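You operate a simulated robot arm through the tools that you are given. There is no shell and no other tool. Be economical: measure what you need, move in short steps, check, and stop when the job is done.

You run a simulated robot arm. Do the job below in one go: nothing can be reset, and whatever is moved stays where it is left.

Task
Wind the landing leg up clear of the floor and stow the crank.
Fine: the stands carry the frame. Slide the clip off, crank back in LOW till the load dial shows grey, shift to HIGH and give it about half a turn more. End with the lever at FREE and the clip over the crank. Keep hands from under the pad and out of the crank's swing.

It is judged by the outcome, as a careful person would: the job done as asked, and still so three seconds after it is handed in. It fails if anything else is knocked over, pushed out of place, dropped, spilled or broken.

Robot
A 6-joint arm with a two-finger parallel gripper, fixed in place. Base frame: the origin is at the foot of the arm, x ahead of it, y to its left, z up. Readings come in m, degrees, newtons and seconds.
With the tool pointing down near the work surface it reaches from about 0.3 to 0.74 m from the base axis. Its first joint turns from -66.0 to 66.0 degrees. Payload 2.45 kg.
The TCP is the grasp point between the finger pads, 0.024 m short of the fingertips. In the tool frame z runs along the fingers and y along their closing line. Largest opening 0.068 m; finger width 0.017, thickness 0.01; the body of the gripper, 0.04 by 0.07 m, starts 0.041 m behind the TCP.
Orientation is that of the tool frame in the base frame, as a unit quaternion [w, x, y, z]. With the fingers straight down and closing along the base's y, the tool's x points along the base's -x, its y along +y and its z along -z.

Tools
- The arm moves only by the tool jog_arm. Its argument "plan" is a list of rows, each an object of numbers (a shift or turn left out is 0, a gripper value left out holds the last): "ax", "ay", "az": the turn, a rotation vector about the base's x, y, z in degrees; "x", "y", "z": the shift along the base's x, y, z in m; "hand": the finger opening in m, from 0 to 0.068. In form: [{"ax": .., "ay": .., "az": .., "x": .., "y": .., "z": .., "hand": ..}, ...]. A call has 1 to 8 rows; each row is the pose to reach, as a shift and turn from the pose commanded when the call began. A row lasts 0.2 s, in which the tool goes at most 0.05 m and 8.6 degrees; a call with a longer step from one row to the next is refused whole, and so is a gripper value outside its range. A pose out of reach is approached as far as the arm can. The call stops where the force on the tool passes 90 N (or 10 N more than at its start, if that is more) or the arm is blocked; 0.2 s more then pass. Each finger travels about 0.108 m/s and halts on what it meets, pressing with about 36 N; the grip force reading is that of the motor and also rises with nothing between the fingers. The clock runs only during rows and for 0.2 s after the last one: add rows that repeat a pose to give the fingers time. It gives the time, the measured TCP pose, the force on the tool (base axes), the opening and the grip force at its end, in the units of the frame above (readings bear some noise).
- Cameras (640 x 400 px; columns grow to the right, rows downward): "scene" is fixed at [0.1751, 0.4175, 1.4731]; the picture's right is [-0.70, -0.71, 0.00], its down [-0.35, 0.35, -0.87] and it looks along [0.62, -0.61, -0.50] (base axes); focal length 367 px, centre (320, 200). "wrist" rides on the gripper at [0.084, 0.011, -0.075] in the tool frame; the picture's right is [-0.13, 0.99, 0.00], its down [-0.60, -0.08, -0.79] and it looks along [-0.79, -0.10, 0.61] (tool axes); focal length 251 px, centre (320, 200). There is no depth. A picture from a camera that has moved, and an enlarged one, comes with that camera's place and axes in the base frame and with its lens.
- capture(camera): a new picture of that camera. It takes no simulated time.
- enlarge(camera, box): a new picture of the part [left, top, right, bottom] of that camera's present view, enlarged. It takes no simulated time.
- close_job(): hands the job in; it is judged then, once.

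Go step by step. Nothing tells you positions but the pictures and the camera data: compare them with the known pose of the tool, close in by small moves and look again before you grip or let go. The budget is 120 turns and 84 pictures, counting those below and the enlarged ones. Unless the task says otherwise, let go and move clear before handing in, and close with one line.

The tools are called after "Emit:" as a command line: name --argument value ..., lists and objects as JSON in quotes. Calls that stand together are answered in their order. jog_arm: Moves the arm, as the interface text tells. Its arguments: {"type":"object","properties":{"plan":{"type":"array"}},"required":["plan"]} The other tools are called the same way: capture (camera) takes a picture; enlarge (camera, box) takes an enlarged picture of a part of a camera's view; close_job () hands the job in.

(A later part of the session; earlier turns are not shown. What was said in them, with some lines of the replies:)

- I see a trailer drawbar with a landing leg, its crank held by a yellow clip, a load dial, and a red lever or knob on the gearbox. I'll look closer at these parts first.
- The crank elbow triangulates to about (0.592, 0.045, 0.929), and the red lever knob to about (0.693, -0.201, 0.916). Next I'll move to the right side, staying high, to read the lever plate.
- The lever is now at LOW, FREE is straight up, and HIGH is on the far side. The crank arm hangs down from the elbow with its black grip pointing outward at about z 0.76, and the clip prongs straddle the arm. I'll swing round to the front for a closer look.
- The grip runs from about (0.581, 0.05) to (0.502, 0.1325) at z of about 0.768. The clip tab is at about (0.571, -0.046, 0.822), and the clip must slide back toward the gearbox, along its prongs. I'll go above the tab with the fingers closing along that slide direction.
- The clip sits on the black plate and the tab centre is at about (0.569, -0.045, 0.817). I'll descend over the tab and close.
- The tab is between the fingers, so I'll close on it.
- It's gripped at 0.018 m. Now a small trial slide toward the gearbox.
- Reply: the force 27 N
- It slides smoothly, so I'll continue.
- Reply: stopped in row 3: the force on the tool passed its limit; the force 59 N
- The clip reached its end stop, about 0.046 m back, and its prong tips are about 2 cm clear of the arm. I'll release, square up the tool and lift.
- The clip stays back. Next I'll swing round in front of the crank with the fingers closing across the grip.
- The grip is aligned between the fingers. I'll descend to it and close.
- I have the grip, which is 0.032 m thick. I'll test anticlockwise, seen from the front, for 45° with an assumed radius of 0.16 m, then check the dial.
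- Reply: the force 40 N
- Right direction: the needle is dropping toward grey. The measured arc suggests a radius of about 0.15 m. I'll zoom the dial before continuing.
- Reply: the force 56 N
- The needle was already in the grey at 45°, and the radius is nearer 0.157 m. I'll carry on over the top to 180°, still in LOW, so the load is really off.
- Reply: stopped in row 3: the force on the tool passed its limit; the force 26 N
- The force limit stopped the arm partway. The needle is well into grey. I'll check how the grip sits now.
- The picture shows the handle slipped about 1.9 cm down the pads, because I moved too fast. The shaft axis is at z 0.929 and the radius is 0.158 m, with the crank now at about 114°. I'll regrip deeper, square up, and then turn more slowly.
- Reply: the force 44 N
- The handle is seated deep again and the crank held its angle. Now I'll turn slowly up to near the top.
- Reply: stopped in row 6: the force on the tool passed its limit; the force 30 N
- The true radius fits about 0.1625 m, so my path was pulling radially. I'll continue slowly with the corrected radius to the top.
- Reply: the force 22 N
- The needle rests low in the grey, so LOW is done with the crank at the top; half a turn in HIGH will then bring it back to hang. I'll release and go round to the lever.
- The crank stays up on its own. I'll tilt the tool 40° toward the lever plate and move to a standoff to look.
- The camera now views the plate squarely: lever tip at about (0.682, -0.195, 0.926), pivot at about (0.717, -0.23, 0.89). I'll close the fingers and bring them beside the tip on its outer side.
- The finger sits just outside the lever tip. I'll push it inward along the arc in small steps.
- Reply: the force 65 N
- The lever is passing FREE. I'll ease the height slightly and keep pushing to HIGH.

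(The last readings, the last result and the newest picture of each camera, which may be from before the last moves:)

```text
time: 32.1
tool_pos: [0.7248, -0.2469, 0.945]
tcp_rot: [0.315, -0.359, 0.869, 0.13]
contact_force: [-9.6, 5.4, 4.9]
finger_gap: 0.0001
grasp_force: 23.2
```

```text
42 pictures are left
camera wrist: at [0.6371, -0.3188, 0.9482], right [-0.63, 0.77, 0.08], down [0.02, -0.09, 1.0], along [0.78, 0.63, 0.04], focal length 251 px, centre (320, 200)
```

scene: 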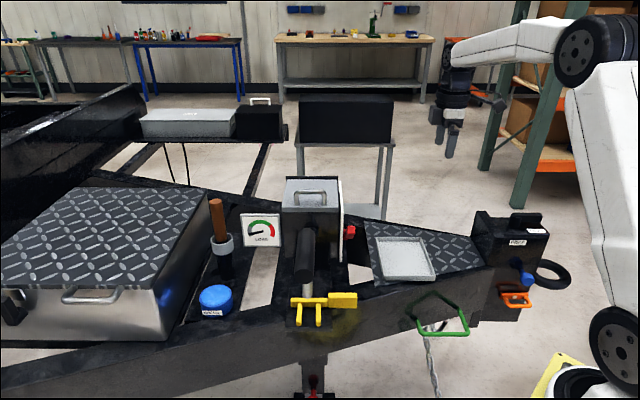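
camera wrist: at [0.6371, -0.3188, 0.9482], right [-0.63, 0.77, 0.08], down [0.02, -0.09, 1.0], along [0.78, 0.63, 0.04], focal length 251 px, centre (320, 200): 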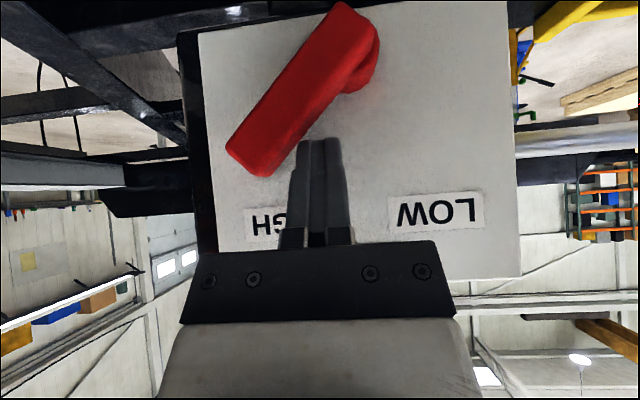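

The lever is leaning toward HIGH but maybe not fully there. I'll push a little more.

Emit:
jog_arm --plan '[{"x": 0.006, "y": -0.006, "z": -0.006}, {"x": 0.012, "y": -0.012, "z": -0.012}, {"x": 0.017, "y": -0.017, "z": -0.014}]'

Emit:
capture --camera "wrist"

Emit:
capture --camera "scene"

```text
time: 32.6
tool_pos: [0.727, -0.2478, 0.9429]
tcp_rot: [0.312, -0.366, 0.864, 0.147]
contact_force: [-42.7, 14.2, 29.2]
finger_gap: 0.0
grasp_force: 23.4
stopped in row 2: the force on the tool passed its limit (the readings are from after the stop); the commanded pose is now the measured one
```

```text
41 pictures are left
camera wrist: at [0.6405, -0.3226, 0.9473], right [-0.65, 0.75, 0.11], down [0.04, -0.11, 0.99], along [0.76, 0.65, 0.04], focal length 251 px, centre (320, 200)
```

wrist: 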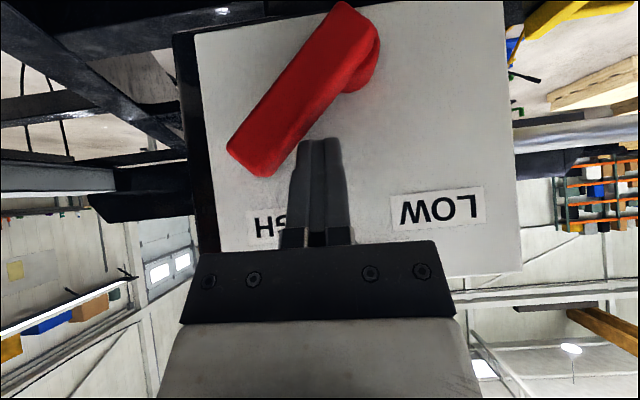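

```text
40 pictures are left
```

scene: 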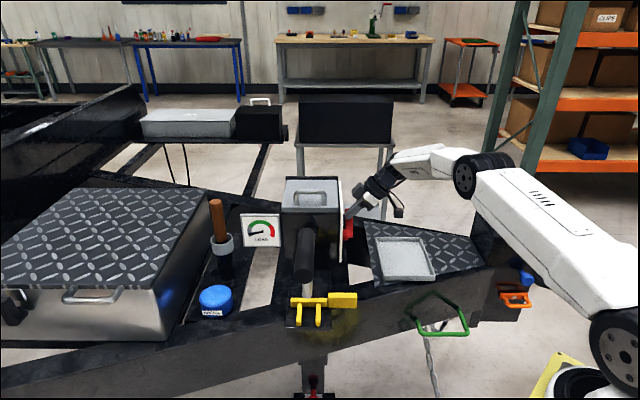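

The lever is hard against its HIGH stop and the crank is still up. I'll back off, straighten the tool and return to the crank grip.

Emit:
jog_arm --plan '[{"x": -0.016, "y": -0.004, "z": 0.02}, {"x": -0.035, "y": -0.022, "z": 0.055}, {"x": -0.055, "y": -0.035, "z": 0.09, "ax": -6, "ay": 5.4, "az": -0.2}, {"x": -0.07, "y": -0.045, "z": 0.125, "ax": -12, "ay": 10.9, "az": -0.4}, {"x": -0.085, "y": -0.05, "z": 0.16, "ax": -18, "ay": 16.3, "az": -0.5}, {"x": -0.1, "y": -0.05, "z": 0.2, "ax": -24, "ay": 21.8, "az": -0.7}, {"x": -0.12, "y": -0.05, "z": 0.24, "ax": -29.9, "ay": 27.2, "az": -0.85, "hand": 0.068}]'

Emit:
jog_arm --plan '[{"x": -0.01, "y": 0.045, "az": -8.4}, {"x": -0.02, "y": 0.09, "az": -16.8}, {"x": -0.03, "y": 0.135, "az": -25.2}, {"x": -0.04, "y": 0.18, "az": -33.6}, {"x": -0.05, "y": 0.225, "az": -42}, {"x": -0.06, "y": 0.27, "az": -50.4}, {"x": -0.07, "y": 0.315, "az": -58.8}, {"x": -0.076, "y": 0.36, "az": -67.2}]'

```text
time: 34.2
tool_pos: [0.608, -0.3023, 1.1803]
tcp_rot: [0.0, -0.382, 0.924, -0.006]
contact_force: [-0.2, 0.3, -0.2]
finger_gap: 0.0682
grasp_force: 0.0
```

```text
time: 36.0
tool_pos: [0.5313, 0.0605, 1.1774]
tcp_rot: [-0.003, 0.195, 0.981, -0.004]
contact_force: [-0.2, 0.6, 0.4]
finger_gap: 0.0677
grasp_force: 0.2
```

Nearly over the grip. I'll finish the turn and check alignment.

Emit:
jog_arm --plan '[{"y": 0.015, "az": -8}, {"y": 0.03, "az": -16}, {"y": 0.042, "az": -22.7}, {"y": 0.042, "az": -22.7}]'

Emit:
capture --camera "wrist"

Emit:
enlarge --camera "scene" --box '[230, 170, 390, 290]'

```text
time: 37.0
tool_pos: [0.5316, 0.1027, 1.1806]
tcp_rot: [-0.003, 0.384, 0.924, -0.005]
contact_force: [0.7, 0.4, -0.1]
finger_gap: 0.0682
grasp_force: 0.0
```

```text
39 pictures are left
camera wrist: at [0.4809, 0.1702, 1.2563], right [0.79, 0.61, -0.01], down [0.38, -0.48, 0.79], along [0.48, -0.63, -0.61], focal length 251 px, centre (320, 200)
```

wrist: 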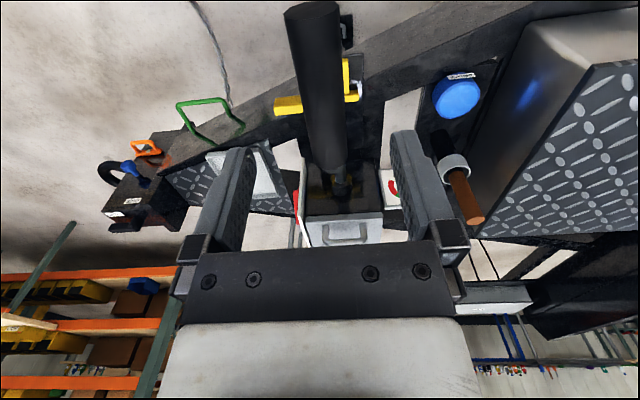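

```text
3.33 times, centred on (310, 230) of scene
camera zoom: at [0.1751, 0.4175, 1.4731], right [-0.7, -0.71, 0.0], down [-0.35, 0.35, -0.87], along [0.62, -0.61, -0.5], focal length 1224 px, centre (353, 100)
```

zoom: 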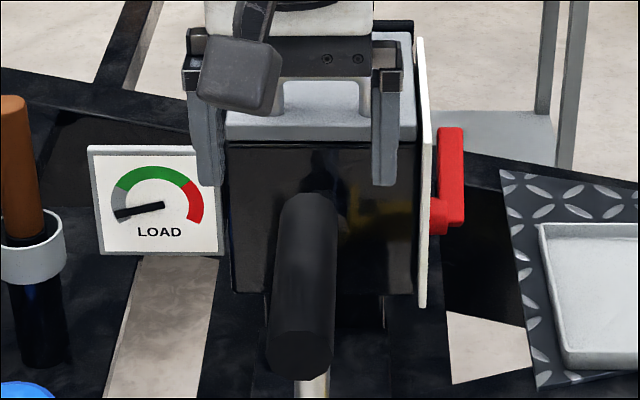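

The grip is centred between the fingers and the lever sits at HIGH. I'll descend and grip.

Emit:
jog_arm --plan '[{"z": -0.045}, {"z": -0.088}, {"z": -0.088, "hand": 0.03}, {"z": -0.088, "hand": 0.0}, {"z": -0.088, "hand": 0.0}]'

```text
time: 38.2
tool_pos: [0.5326, 0.1023, 1.0949]
tcp_rot: [-0.005, 0.382, 0.924, -0.005]
contact_force: [-6.1, -7.8, 5.7]
finger_gap: 0.0317
grasp_force: 44.8
```

Gripped. Now a slow 40° in HIGH, still anticlockwise.

Emit:
jog_arm --plan '[{"x": 0.01, "y": 0.01, "z": -0.0006}, {"x": 0.02, "y": 0.02, "z": -0.0025}, {"x": 0.0297, "y": 0.0297, "z": -0.0055}, {"x": 0.0393, "y": 0.0393, "z": -0.0098}, {"x": 0.0486, "y": 0.0486, "z": -0.0152}, {"x": 0.0575, "y": 0.0575, "z": -0.0218}, {"x": 0.0659, "y": 0.0659, "z": -0.0294}, {"x": 0.0739, "y": 0.0739, "z": -0.038}]'

Emit:
capture --camera "wrist"

Emit:
capture --camera "scene"

```text
time: 40.0
tool_pos: [0.6061, 0.1734, 1.0561]
tcp_rot: [-0.004, 0.382, 0.924, -0.004]
contact_force: [-14.4, 7.8, 14.3]
finger_gap: 0.0319
grasp_force: 45.3
```

```text
37 pictures are left
camera wrist: at [0.555, 0.2423, 1.1309], right [0.79, 0.61, -0.01], down [0.38, -0.48, 0.79], along [0.48, -0.63, -0.61], focal length 251 px, centre (320, 200)
```

wrist: 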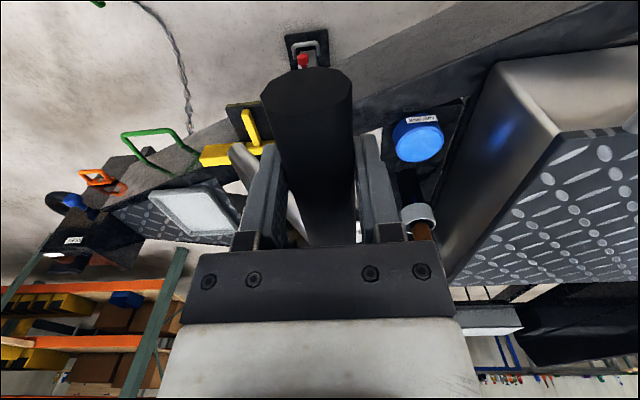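

```text
36 pictures are left
```

scene: 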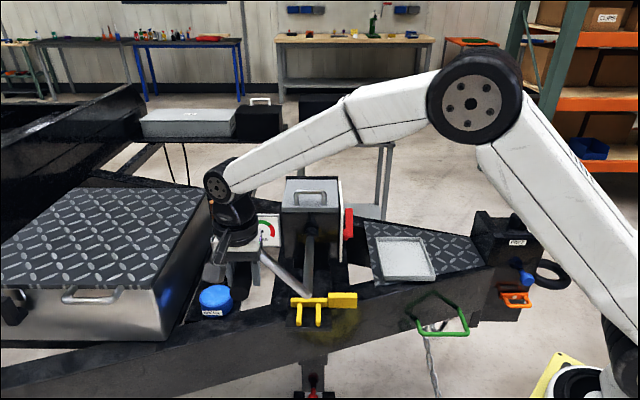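

It's turning well with a firm hold. Continuing.

Emit:
jog_arm --plan '[{"x": 0.0073, "y": 0.0073, "z": -0.0096}, {"x": 0.0141, "y": 0.0141, "z": -0.02}, {"x": 0.0202, "y": 0.0202, "z": -0.0313}, {"x": 0.0256, "y": 0.0256, "z": -0.0433}, {"x": 0.0302, "y": 0.0302, "z": -0.0558}, {"x": 0.0341, "y": 0.0341, "z": -0.0689}, {"x": 0.0371, "y": 0.0371, "z": -0.0824}, {"x": 0.0393, "y": 0.0393, "z": -0.0963}]'

Emit:
capture --camera "wrist"

```text
time: 41.8
tool_pos: [0.6466, 0.2145, 0.9583]
tcp_rot: [-0.005, 0.382, 0.924, -0.006]
contact_force: [-13.2, -12.4, 7.4]
finger_gap: 0.0314
grasp_force: 44.8
```

```text
35 pictures are left
camera wrist: at [0.5955, 0.2819, 1.0342], right [0.79, 0.61, -0.02], down [0.38, -0.48, 0.79], along [0.47, -0.63, -0.61], focal length 251 px, centre (320, 200)
```

wrist: 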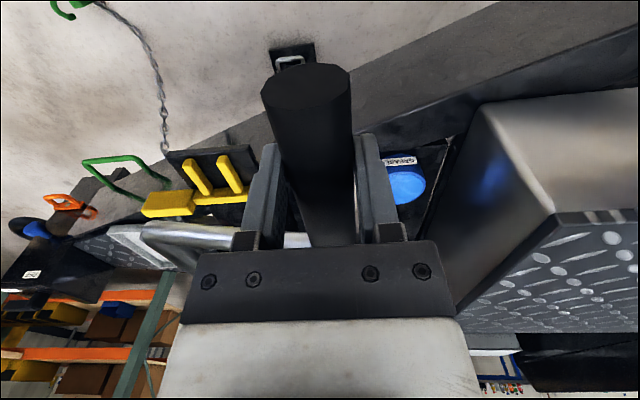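

Still firm. Continuing down the left side.

Emit:
jog_arm --plan '[{"x": 0.0013, "y": 0.0013, "z": -0.014}, {"x": 0.0017, "y": 0.0017, "z": -0.0282}, {"x": 0.0013, "y": 0.0013, "z": -0.0424}, {"x": 0.0, "y": 0.0, "z": -0.0564}, {"x": -0.0022, "y": -0.0022, "z": -0.0703}, {"x": -0.0052, "y": -0.0052, "z": -0.0838}, {"x": -0.0091, "y": -0.0091, "z": -0.0969}, {"x": -0.0137, "y": -0.0137, "z": -0.1095}]'

Emit:
capture --camera "scene"

Emit:
capture --camera "wrist"

```text
time: 43.7
tool_pos: [0.6263, 0.1942, 0.8504]
tcp_rot: [-0.015, 0.382, 0.924, -0.018]
contact_force: [-13.0, -8.9, 15.1]
finger_gap: 0.0317
grasp_force: 44.6
stopped in row 8: the force on the tool passed its limit (the readings are from after the stop); the commanded pose is now the measured one
```

```text
34 pictures are left
```

scene: 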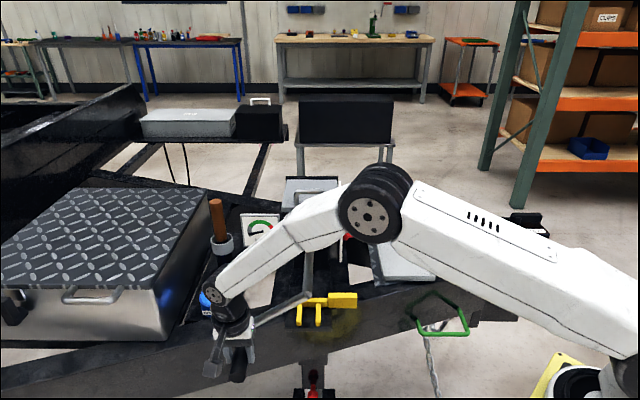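

```text
33 pictures are left
camera wrist: at [0.5782, 0.2635, 0.9272], right [0.79, 0.61, -0.05], down [0.4, -0.47, 0.79], along [0.46, -0.64, -0.61], focal length 251 px, centre (320, 200)
```

wrist: 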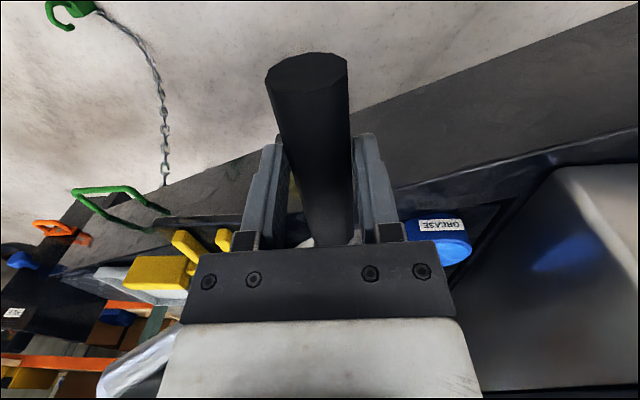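

The handle slid about 1 cm toward the fingertips again. I'll regrip deeper, keeping the fingers flanking the handle, and square up.

Emit:
jog_arm --plan '[{"hand": 0.036}, {"hand": 0.038, "z": -0.006, "ax": 1.25, "ay": -2.38, "az": -0.1}, {"hand": 0.038, "z": -0.012, "ax": 1.25, "ay": -2.38, "az": -0.1}, {"hand": 0.0, "z": -0.012, "ax": 1.25, "ay": -2.38, "az": -0.1}, {"hand": 0.0, "z": -0.012, "ax": 1.25, "ay": -2.38, "az": -0.1}]'

Emit:
capture --camera "wrist"

Emit:
enlarge --camera "scene" --box '[200, 260, 360, 400]'

```text
time: 44.9
tool_pos: [0.6268, 0.1928, 0.8386]
tcp_rot: [-0.001, 0.383, 0.924, 0.0]
contact_force: [-25.4, -21.8, 23.9]
finger_gap: 0.0316
grasp_force: 45.1
```

```text
32 pictures are left
camera wrist: at [0.5753, 0.2609, 0.9146], right [0.79, 0.61, 0.0], down [0.37, -0.48, 0.79], along [0.48, -0.63, -0.61], focal length 251 px, centre (320, 200)
```

wrist: 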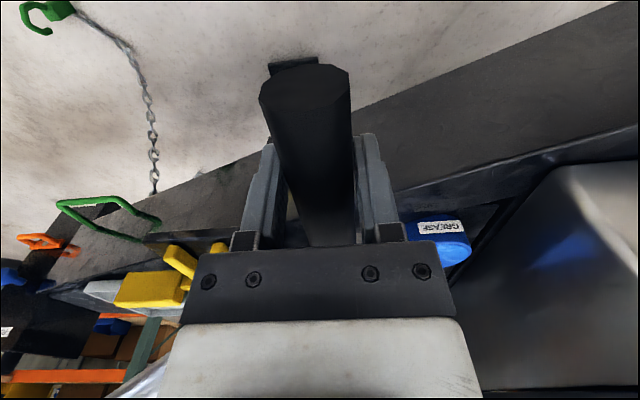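

```text
2.86 times, centred on (280, 330) of scene
camera zoom: at [0.174, 0.4168, 1.4735], right [-0.7, -0.71, 0.0], down [-0.35, 0.35, -0.87], along [0.62, -0.61, -0.5], focal length 1049 px, centre (434, -171)
```

zoom: 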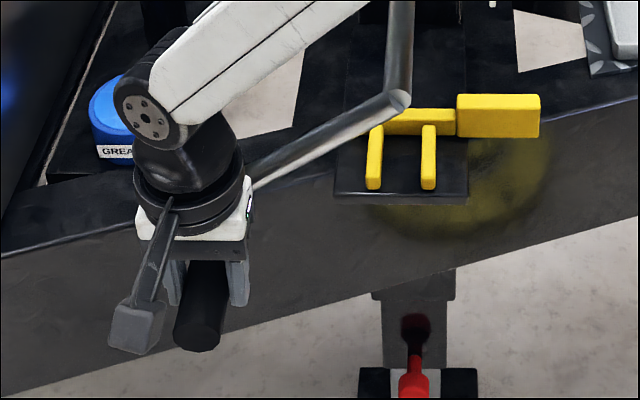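

Regripped well. I'll carry on slowly along the lower left arc.

Emit:
jog_arm --plan '[{"x": -0.0052, "y": -0.0052, "z": -0.0134}, {"x": -0.012, "y": -0.012, "z": -0.0238}, {"x": -0.0193, "y": -0.0193, "z": -0.0333}, {"x": -0.0272, "y": -0.0272, "z": -0.0419}, {"x": -0.0356, "y": -0.0356, "z": -0.0495}, {"x": -0.0444, "y": -0.0444, "z": -0.056}, {"x": -0.0536, "y": -0.0536, "z": -0.0614}, {"x": -0.0631, "y": -0.0631, "z": -0.0656}]'

Emit:
capture --camera "scene"

Emit:
capture --camera "wrist"

```text
time: 46.7
tool_pos: [0.5641, 0.1337, 0.7709]
tcp_rot: [0.003, 0.383, 0.924, 0.004]
contact_force: [25.4, 2.1, -21.0]
finger_gap: 0.0317
grasp_force: 45.1
```

```text
30 pictures are left
```

scene: 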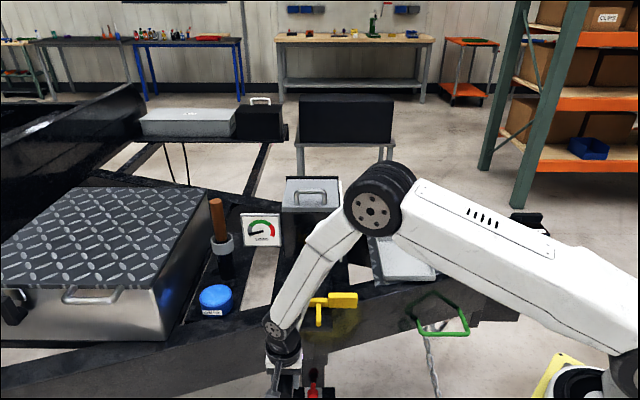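

```text
29 pictures are left
camera wrist: at [0.5132, 0.2005, 0.8461], right [0.79, 0.61, 0.01], down [0.37, -0.49, 0.79], along [0.49, -0.63, -0.61], focal length 251 px, centre (320, 200)
```

wrist: 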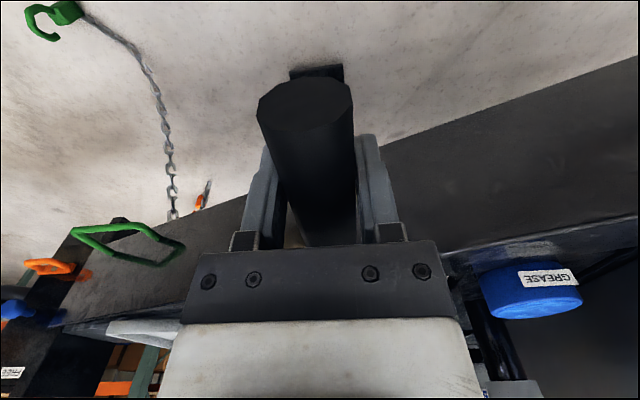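

Nearly at the bottom. The last few degrees bring the crank to hang straight down.

Emit:
jog_arm --plan '[{"x": -0.0097, "y": -0.0097, "z": -0.003}, {"x": -0.0196, "y": -0.0196, "z": -0.0047}, {"x": -0.0301, "y": -0.0301, "z": -0.0052}, {"x": -0.0301, "y": -0.0301, "z": -0.0052}]'

Emit:
enlarge --camera "scene" --box '[220, 200, 400, 400]'

Emit:
capture --camera "wrist"

```text
time: 47.7
tool_pos: [0.5341, 0.1038, 0.7673]
tcp_rot: [0.002, 0.383, 0.924, 0.003]
contact_force: [15.4, 2.9, -19.2]
finger_gap: 0.0314
grasp_force: 44.7
```

```text
2.00 times, centred on (310, 300) of scene
camera zoom: at [0.1758, 0.4176, 1.473], right [-0.7, -0.71, 0.0], down [-0.35, 0.35, -0.87], along [0.62, -0.61, -0.5], focal length 734 px, centre (340, 0)
```

zoom: 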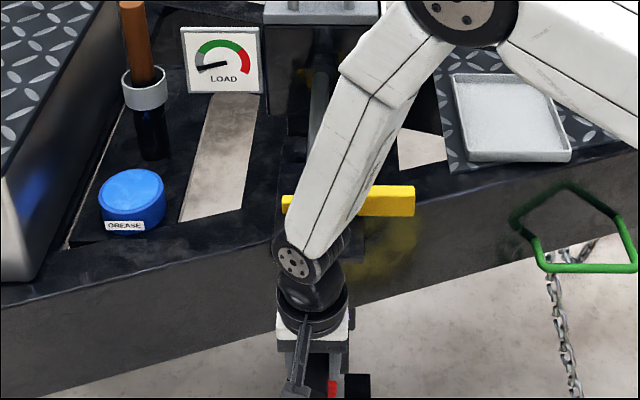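

```text
27 pictures are left
camera wrist: at [0.4819, 0.1701, 0.8426], right [0.79, 0.61, 0.01], down [0.37, -0.49, 0.79], along [0.49, -0.63, -0.61], focal length 251 px, centre (320, 200)
```

wrist: 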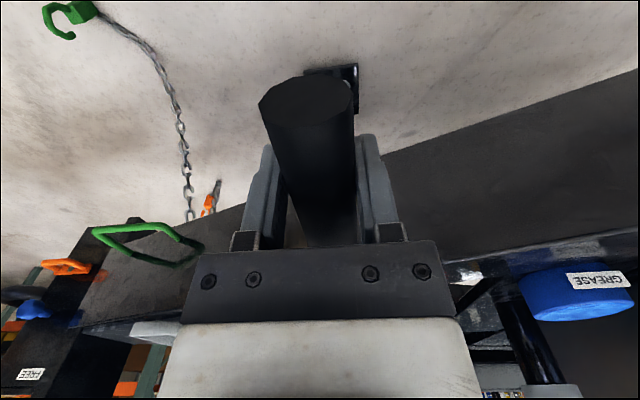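

Crank about 3 mm shy of plumb, so I'll nudge it, then release, lift off and look.

Emit:
jog_arm --plan '[{"x": -0.0035, "y": -0.0035}, {"x": -0.0035, "y": -0.0035}, {"x": -0.0035, "y": -0.0035, "hand": 0.04}, {"x": -0.0035, "y": -0.0035, "hand": 0.068}, {"x": -0.0035, "y": -0.0035, "z": 0.045}, {"x": -0.0035, "y": -0.0035, "z": 0.09}, {"x": -0.0035, "y": -0.0035, "z": 0.135}]'

Emit:
jog_arm --plan '[{"z": 0.045}, {"z": 0.09}, {"z": 0.13}, {"z": 0.17, "y": -0.02, "az": 8}, {"z": 0.2, "y": -0.05, "az": 16}, {"z": 0.23, "y": -0.085, "az": 24}, {"z": 0.25, "y": -0.13, "az": 32}, {"z": 0.25, "y": -0.175, "az": 40}]'

Emit:
capture --camera "scene"

Emit:
enlarge --camera "scene" --box '[250, 270, 380, 400]'

```text
time: 49.3
tool_pos: [0.5322, 0.1006, 0.9059]
tcp_rot: [0.002, 0.383, 0.924, 0.003]
contact_force: [-0.9, 0.1, -0.1]
finger_gap: 0.0679
grasp_force: 0.0
```

```text
time: 51.1
tool_pos: [0.5297, -0.0776, 1.1538]
tcp_rot: [0.001, 0.044, 0.999, 0.003]
contact_force: [-0.1, -0.1, 0.5]
finger_gap: 0.0684
grasp_force: 0.1
```

```text
26 pictures are left
```

scene: 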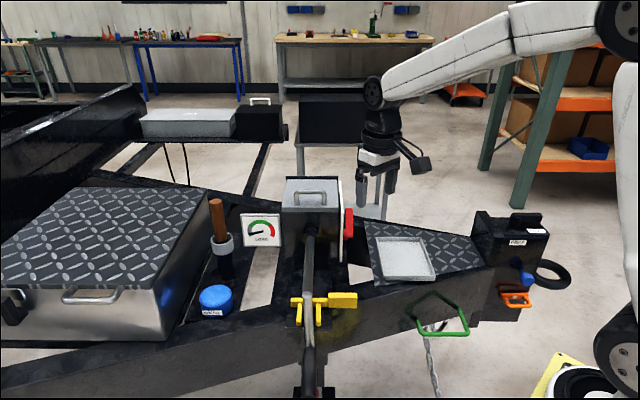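

```text
3.08 times, centred on (315, 335) of scene
camera zoom: at [0.1751, 0.4175, 1.4731], right [-0.7, -0.71, 0.0], down [-0.35, 0.35, -0.87], along [0.62, -0.61, -0.5], focal length 1130 px, centre (335, -215)
```

zoom: 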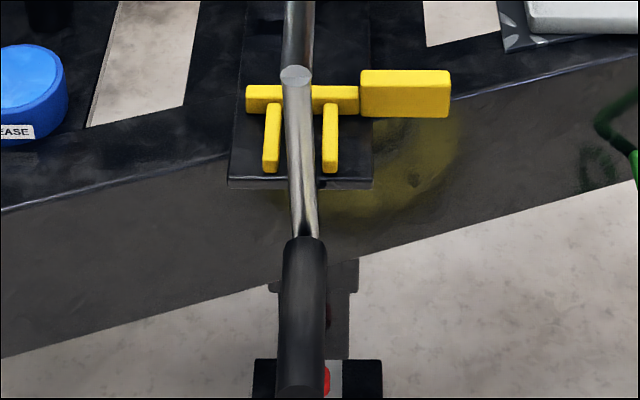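

The crank is down, a few degrees past plumb, the needle is still grey and the pad looks raised. Next I'll set the lever to FREE, straddling it with open fingers.

Emit:
jog_arm --plan '[{"y": -0.04, "x": 0.005, "z": 0.003, "az": 8.4}, {"y": -0.085, "x": 0.01, "z": 0.006, "az": 16.8}, {"y": -0.13, "x": 0.015, "z": 0.01, "az": 25.2}, {"y": -0.175, "x": 0.02, "z": 0.015, "az": 33.6}, {"y": -0.215, "x": 0.025, "z": 0.02, "az": 42}, {"y": -0.245, "x": 0.03, "z": 0.02, "az": 50}]'

Emit:
jog_arm --plan '[{"ax": 5.6, "ay": -5.6, "x": 0.02, "y": 0, "z": -0.03}, {"ax": 11.3, "ay": -11.3, "x": 0.04, "y": 0, "z": -0.06}, {"ax": 17, "ay": -17, "x": 0.06, "y": 0.0, "z": -0.09}, {"ax": 22.6, "ay": -22.6, "x": 0.08, "y": 0.005, "z": -0.115}, {"ax": 28.3, "ay": -28.3, "x": 0.1, "y": 0.01, "z": -0.135}, {"ax": 28.3, "ay": -28.3, "x": 0.124, "y": 0.012, "z": -0.146}]'

Emit:
capture --camera "wrist"

```text
time: 52.5
tool_pos: [0.5617, -0.3237, 1.17]
tcp_rot: [0.0, -0.382, 0.924, 0.004]
contact_force: [0.3, -0.8, -0.2]
finger_gap: 0.0681
grasp_force: 0.0
```

```text
time: 53.9
tool_pos: [0.6871, -0.3069, 1.0266]
tcp_rot: [0.316, -0.36, 0.867, 0.134]
contact_force: [0.2, -0.8, 0.2]
finger_gap: 0.0681
grasp_force: 0.0
```

```text
24 pictures are left
camera wrist: at [0.5994, -0.3793, 1.0307], right [-0.63, 0.77, 0.09], down [0.02, -0.1, 1.0], along [0.77, 0.63, 0.04], focal length 251 px, centre (320, 200)
```

wrist: 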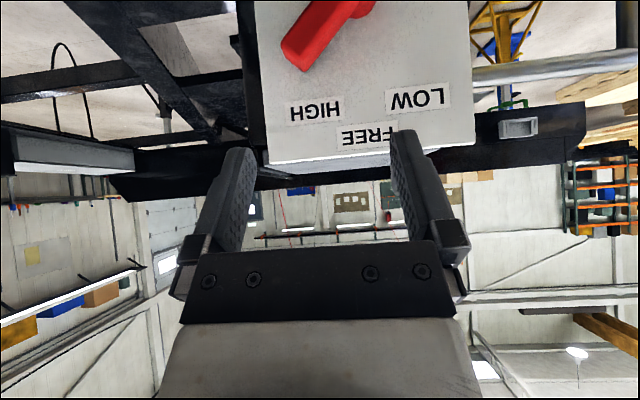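

Aligned with the lever tip between the fingers. Advancing.

Emit:
jog_arm --plan '[{"x": 0.012, "y": 0.012, "z": -0.022}, {"x": 0.025, "y": 0.024, "z": -0.044}, {"x": 0.037, "y": 0.036, "z": -0.066}, {"x": 0.049, "y": 0.048, "z": -0.086}]'

Emit:
capture --camera "wrist"

```text
time: 54.9
tool_pos: [0.7353, -0.2604, 0.9392]
tcp_rot: [0.316, -0.36, 0.867, 0.134]
contact_force: [-0.2, 0.5, 0.2]
finger_gap: 0.068
grasp_force: 0.0
```

```text
23 pictures are left
camera wrist: at [0.6486, -0.3331, 0.9424], right [-0.63, 0.77, 0.09], down [0.03, -0.09, 1.0], along [0.77, 0.63, 0.04], focal length 251 px, centre (320, 200)
```

wrist: 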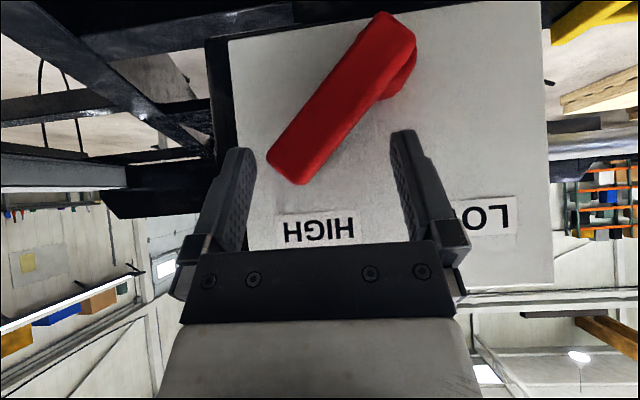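

The lever is straddled. I'll draw it outward toward upright in steps.

Emit:
jog_arm --plan '[{"x": -0.009, "y": 0.009, "z": 0.002}, {"x": -0.018, "y": 0.018, "z": 0.006}, {"x": -0.027, "y": 0.027, "z": 0.012}, {"x": -0.034, "y": 0.034, "z": 0.016}]'

Emit:
capture --camera "wrist"

```text
time: 55.9
tool_pos: [0.7007, -0.2276, 0.9569]
tcp_rot: [0.315, -0.36, 0.868, 0.135]
contact_force: [-0.7, 0.2, -0.5]
finger_gap: 0.0679
grasp_force: 0.0
```

```text
22 pictures are left
camera wrist: at [0.6132, -0.2991, 0.961], right [-0.63, 0.77, 0.09], down [0.03, -0.1, 1.0], along [0.77, 0.63, 0.04], focal length 251 px, centre (320, 200)
```

wrist: 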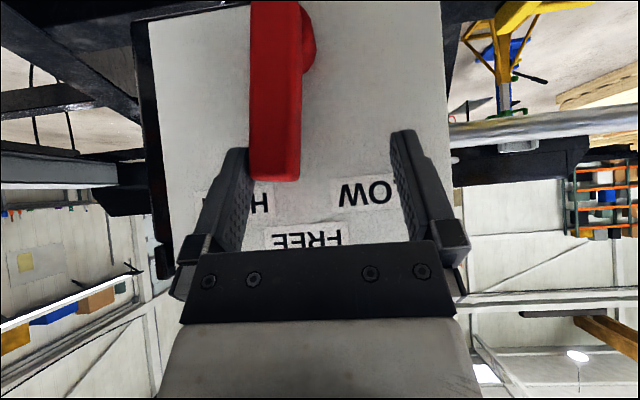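

The lever now stands upright at FREE with no force on the fingers. I'll back straight out and check the whole scene.

Emit:
jog_arm --plan '[{"x": -0.016, "y": -0.016, "z": 0.028}, {"x": -0.034, "y": -0.034, "z": 0.056}, {"x": -0.052, "y": -0.052, "z": 0.088}, {"x": -0.065, "y": -0.065, "z": 0.115}]'

Emit:
enlarge --camera "wrist" --box '[150, 0, 450, 190]'

Emit:
enlarge --camera "scene" --box '[230, 200, 390, 400]'

```text
time: 56.9
tool_pos: [0.6339, -0.2898, 1.073]
tcp_rot: [0.316, -0.36, 0.867, 0.135]
contact_force: [-0.7, -0.5, -0.4]
finger_gap: 0.068
grasp_force: 0.1
```

```text
2.11 times, centred on (300, 95) of wrist
camera zoom: at [0.5462, -0.3619, 1.0757], right [-0.63, 0.77, 0.09], down [0.03, -0.1, 1.0], along [0.77, 0.63, 0.04], focal length 529 px, centre (362, 421)
```

zoom: 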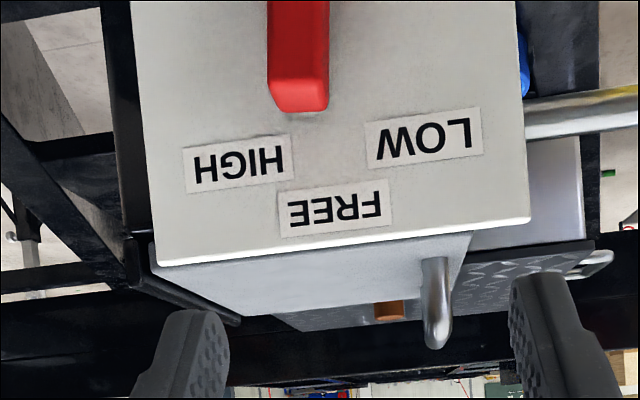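

```text
2.00 times, centred on (310, 300) of scene
camera zoom: at [0.1751, 0.4175, 1.4731], right [-0.7, -0.71, 0.0], down [-0.35, 0.35, -0.87], along [0.62, -0.61, -0.5], focal length 734 px, centre (340, 0)
```

zoom: 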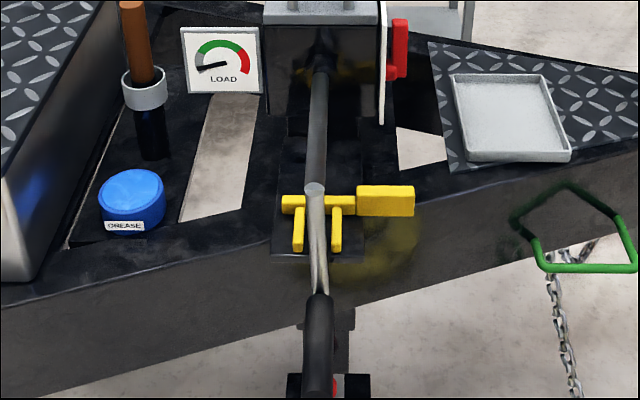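

The lever is plainly at FREE. The crank hangs about 2° off plumb, so I'll centre it with the gripper before sliding the clip on.

Emit:
jog_arm --plan '[{"ax": -5.7, "ay": 5.7, "z": 0.03, "x": -0.01}, {"ax": -11.4, "ay": 11.4, "z": 0.06, "x": -0.02}, {"ax": -17, "ay": 17, "z": 0.09, "x": -0.035}, {"ax": -22.7, "ay": 22.7, "z": 0.1, "x": -0.05, "y": 0.02}, {"ax": -28.3, "ay": 28.3, "z": 0.1, "x": -0.07, "y": 0.045}, {"ax": -28.3, "ay": 28.3, "z": 0.1, "x": -0.09, "y": 0.08}]'

Emit:
jog_arm --plan '[{"y": 0.04, "az": -8.4}, {"y": 0.08, "az": -16.8}, {"y": 0.12, "az": -25.2}, {"x": -0.003, "y": 0.165, "az": -33.6}, {"x": -0.006, "y": 0.21, "az": -42}, {"x": -0.009, "y": 0.25, "az": -50.4}, {"x": -0.012, "y": 0.285, "az": -58.8}, {"x": -0.014, "y": 0.313, "az": -67.2}]'

```text
time: 58.3
tool_pos: [0.5472, -0.2121, 1.1715]
tcp_rot: [-0.001, -0.382, 0.924, 0.004]
contact_force: [0.1, 0.3, -0.1]
finger_gap: 0.0678
grasp_force: 0.0
```

```text
time: 60.1
tool_pos: [0.5319, 0.0982, 1.1701]
tcp_rot: [0.002, 0.194, 0.981, 0.003]
contact_force: [1.1, 0.4, -0.7]
finger_gap: 0.0681
grasp_force: 0.1
```

I'm over the crank grip now, so I'll finish the turn and descend around it.

Emit:
jog_arm --plan '[{"x": -0.001, "y": 0.003, "z": -0.045, "az": -8}, {"x": -0.001, "y": 0.003, "z": -0.09, "az": -16}, {"x": -0.001, "y": 0.003, "z": -0.135, "az": -22.8}, {"x": -0.001, "y": 0.003, "z": -0.18, "az": -22.8}, {"x": -0.001, "y": 0.003, "z": -0.225, "az": -22.8}, {"x": -0.001, "y": 0.003, "z": -0.265, "az": -22.8}, {"x": -0.001, "y": 0.003, "z": -0.29, "az": -22.8}]'

Emit:
capture --camera "wrist"

```text
time: 61.7
tool_pos: [0.531, 0.104, 0.881]
tcp_rot: [0.003, 0.384, 0.923, 0.003]
contact_force: [0.6, 0.3, 0.0]
finger_gap: 0.0682
grasp_force: 0.0
```

```text
19 pictures are left
camera wrist: at [0.4789, 0.1707, 0.9558], right [0.79, 0.61, 0.01], down [0.37, -0.49, 0.79], along [0.49, -0.63, -0.61], focal length 251 px, centre (320, 200)
```

wrist: 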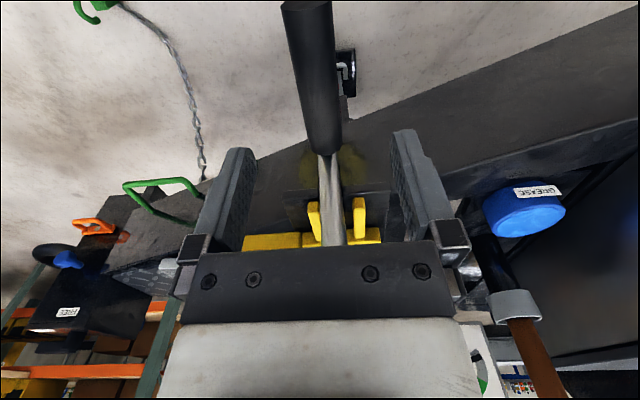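

The handle is about 7 mm to one side, as expected. I'll descend, close to centre it, then open.

Emit:
jog_arm --plan '[{"z": -0.04}, {"z": -0.08}, {"z": -0.109}, {"z": -0.109, "hand": 0.03}, {"z": -0.109, "hand": 0.03}, {"z": -0.109, "hand": 0.03}]'

```text
time: 63.1
tool_pos: [0.5317, 0.1047, 0.7737]
tcp_rot: [0.002, 0.384, 0.924, 0.002]
contact_force: [-2.5, -3.4, -3.8]
finger_gap: 0.0333
grasp_force: 1.8
```

It's centred in the fingers. A small trim back to the original hang position, then release.

Emit:
jog_arm --plan '[{"x": -0.0013, "y": -0.0013, "hand": 0.03}, {"x": -0.0013, "y": -0.0013, "hand": 0.03}, {"x": -0.0013, "y": -0.0013, "hand": 0.036}, {"x": -0.0013, "y": -0.0013, "hand": 0.068}, {"x": -0.0013, "y": -0.0013, "hand": 0.068}, {"x": -0.0013, "y": -0.0013, "z": 0.045}, {"x": -0.0013, "y": -0.0013, "z": 0.09}, {"x": -0.0013, "y": -0.0013, "z": 0.11}]'

Emit:
capture --camera "wrist"

```text
time: 64.9
tool_pos: [0.5299, 0.1037, 0.8857]
tcp_rot: [0.002, 0.384, 0.923, 0.004]
contact_force: [-0.3, 0.1, -0.4]
finger_gap: 0.0682
grasp_force: 0.0
```

```text
18 pictures are left
camera wrist: at [0.4782, 0.1706, 0.9601], right [0.79, 0.61, 0.01], down [0.37, -0.49, 0.79], along [0.49, -0.63, -0.61], focal length 251 px, centre (320, 200)
```

wrist: 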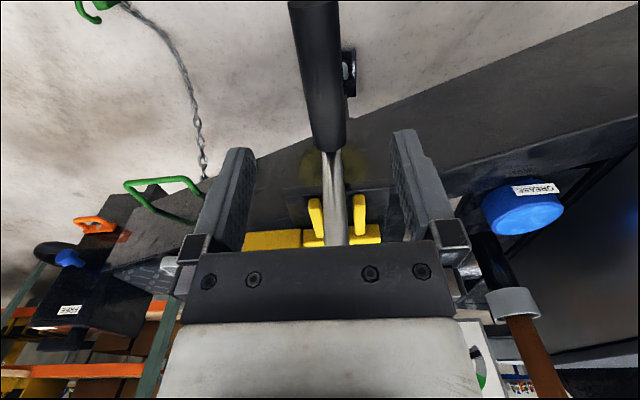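

The arm is centred between the prongs now. I'll go back to the clip tab with the tool turned for the slide direction.

Emit:
jog_arm --plan '[{"z": 0.045, "az": 8.3}, {"z": 0.09, "az": 16.6}, {"z": 0.135, "az": 24.9}, {"z": 0.17, "y": -0.025, "az": 33.2}, {"z": 0.18, "y": -0.065, "x": 0.01, "az": 41.5}, {"z": 0.18, "y": -0.105, "x": 0.025, "az": 49.8}, {"z": 0.18, "y": -0.14, "x": 0.04, "az": 58.1}, {"z": 0.18, "y": -0.165, "x": 0.06, "az": 66.4}]'

Emit:
jog_arm --plan '[{"x": 0.005, "y": -0.01, "z": -0.02, "az": 8}, {"x": 0.008, "y": -0.016, "z": -0.05, "az": 16}, {"x": 0.008, "y": -0.016, "z": -0.08, "az": 23.4}, {"x": 0.008, "y": -0.016, "z": -0.115, "az": 23.4}]'

Emit:
capture --camera "wrist"

Emit:
enlarge --camera "scene" --box '[240, 220, 400, 400]'

```text
time: 66.7
tool_pos: [0.5917, -0.063, 1.0652]
tcp_rot: [0.0, -0.186, 0.982, 0.004]
contact_force: [-0.5, -0.1, -0.6]
finger_gap: 0.068
grasp_force: 0.0
```

```text
time: 67.7
tool_pos: [0.5984, -0.0781, 0.9487]
tcp_rot: [0.0, -0.381, 0.925, 0.003]
contact_force: [0.0, 0.4, -1.1]
finger_gap: 0.0683
grasp_force: 0.0
```

```text
17 pictures are left
camera wrist: at [0.5311, -0.1292, 1.0239], right [-0.61, 0.79, 0.01], down [0.49, 0.36, 0.79], along [0.63, 0.49, -0.61], focal length 251 px, centre (320, 200)
```

wrist: 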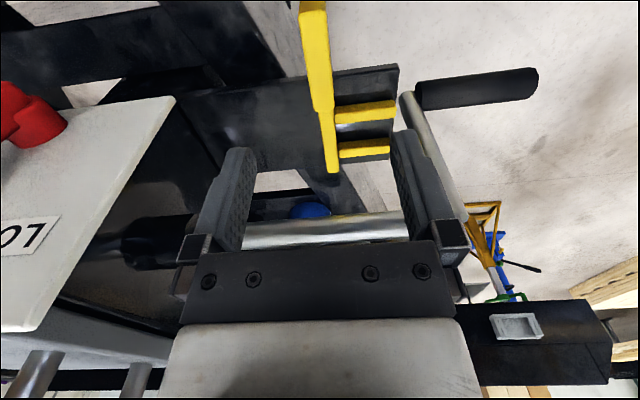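

```text
2.22 times, centred on (320, 310) of scene
camera zoom: at [0.1752, 0.4175, 1.4731], right [-0.7, -0.71, 0.0], down [-0.35, 0.35, -0.87], along [0.62, -0.61, -0.5], focal length 816 px, centre (320, -44)
```

zoom: 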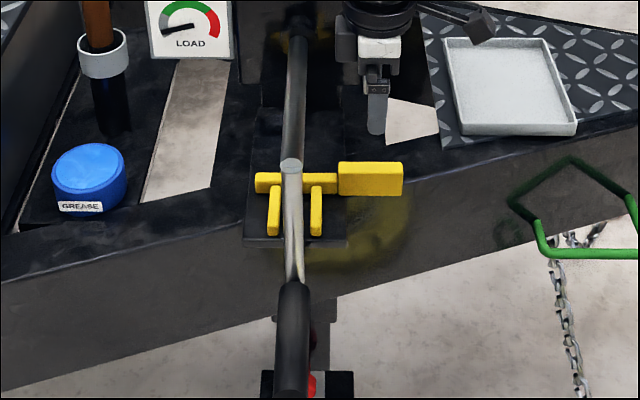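

Aligned just like the first time, so I'll descend and close on the tab.

Emit:
jog_arm --plan '[{"z": -0.04}, {"z": -0.08}, {"z": -0.105}, {"z": -0.122}, {"z": -0.122, "hand": 0.02}, {"z": -0.122, "hand": 0.0}, {"z": -0.122, "hand": 0.0}]'

Emit:
jog_arm --plan '[{"x": -0.006, "y": 0.006}, {"x": -0.012, "y": 0.012}]'

Emit:
enlarge --camera "scene" --box '[240, 240, 400, 340]'

```text
time: 69.3
tool_pos: [0.5964, -0.0786, 0.824]
tcp_rot: [-0.001, -0.381, 0.925, 0.004]
contact_force: [-5.5, 6.1, 1.3]
finger_gap: 0.0181
grasp_force: 36.2
```

```text
time: 69.9
tool_pos: [0.5852, -0.0665, 0.8246]
tcp_rot: [-0.001, -0.38, 0.925, 0.004]
contact_force: [-4.6, -7.9, -16.8]
finger_gap: 0.0179
grasp_force: 36.5
```

```text
4.00 times, centred on (320, 290) of scene
camera zoom: at [0.1753, 0.4172, 1.4732], right [-0.7, -0.71, 0.0], down [-0.35, 0.35, -0.87], along [0.62, -0.61, -0.5], focal length 1469 px, centre (320, -160)
```

zoom: 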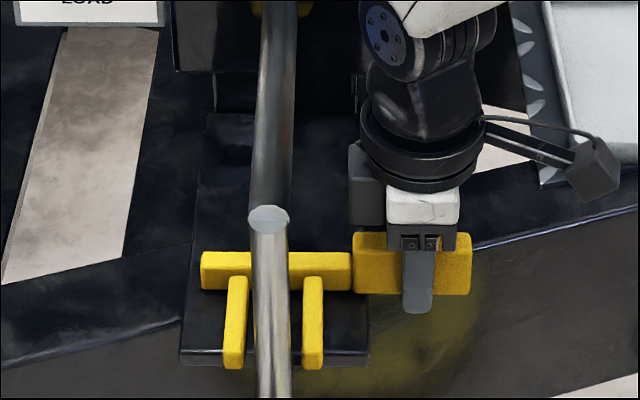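

The prongs are passing evenly either side of the arm. I'll slide on to the original position.

Emit:
jog_arm --plan '[{"x": -0.006, "y": 0.006}, {"x": -0.012, "y": 0.012}, {"x": -0.018, "y": 0.0185}, {"x": -0.0195, "y": 0.0205}]'

Emit:
enlarge --camera "scene" --box '[240, 240, 400, 340]'

```text
time: 70.9
tool_pos: [0.566, -0.0468, 0.825]
tcp_rot: [-0.002, -0.38, 0.925, 0.004]
contact_force: [-8.5, -17.9, -25.0]
finger_gap: 0.0178
grasp_force: 36.0
```

```text
4.00 times, centred on (320, 290) of scene
camera zoom: at [0.1754, 0.417, 1.4732], right [-0.7, -0.71, 0.0], down [-0.35, 0.35, -0.87], along [0.62, -0.61, -0.5], focal length 1469 px, centre (320, -160)
```

zoom: 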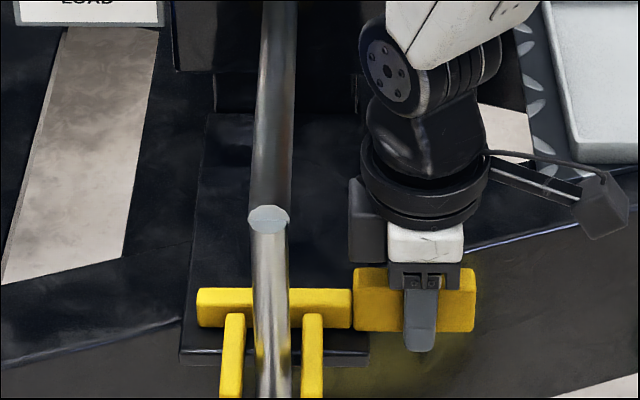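

The clip matches its original engaged position. I'll release and lift clear.

Emit:
jog_arm --plan '[{"hand": 0.04}, {"hand": 0.05}, {"hand": 0.05, "z": 0.03}, {"hand": 0.05, "z": 0.075}, {"z": 0.12, "hand": 0.068}, {"z": 0.165}, {"z": 0.21, "y": -0.02}, {"z": 0.25, "y": -0.05}]'

Emit:
jog_arm --plan '[{"y": -0.04, "x": -0.02, "z": 0.01}, {"y": -0.08, "x": -0.04, "z": 0.02}]'

Emit:
capture --camera "scene"

Emit:
enlarge --camera "scene" --box '[230, 270, 390, 400]'

Emit:
capture --camera "wrist"

```text
time: 72.7
tool_pos: [0.5678, -0.0963, 1.0779]
tcp_rot: [0.0, -0.38, 0.925, 0.004]
contact_force: [-0.5, 0.6, -0.6]
finger_gap: 0.0679
grasp_force: 0.2
```

```text
time: 73.3
tool_pos: [0.5277, -0.1743, 1.0994]
tcp_rot: [0.0, -0.38, 0.925, 0.004]
contact_force: [0.6, 0.0, -0.2]
finger_gap: 0.068
grasp_force: 0.1
```

```text
13 pictures are left
```

scene: 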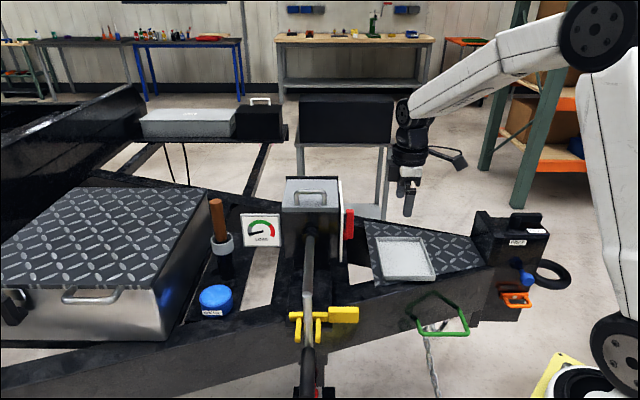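

```text
3.08 times, centred on (310, 335) of scene
camera zoom: at [0.1751, 0.4175, 1.4732], right [-0.7, -0.71, 0.0], down [-0.35, 0.35, -0.87], along [0.62, -0.61, -0.5], focal length 1130 px, centre (351, -215)
```

zoom: 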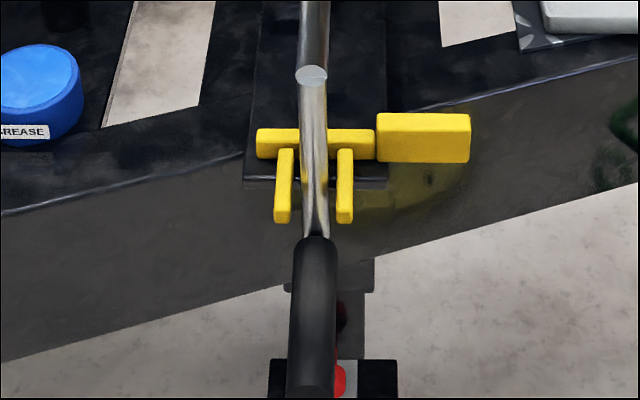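

```text
11 pictures are left
camera wrist: at [0.4597, -0.2263, 1.175], right [-0.61, 0.8, 0.01], down [0.49, 0.36, 0.79], along [0.63, 0.48, -0.61], focal length 251 px, centre (320, 200)
```

wrist: 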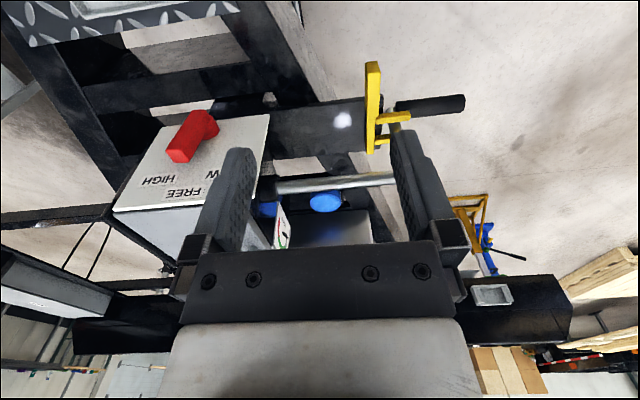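

The clip is over the crank, the lever is at FREE, the dial is in the grey, and the pad is about 3 cm higher than at the start and holding. The gripper is clear and nothing else has moved, so I'm handing in.

Emit:
close_job

```text
The job is handed in.
```

The landing leg is wound up about 3 cm by my estimate from the pictures (floor gap not seen directly), with the load dial in the grey, the lever at FREE and the clip back over the hanging crank.
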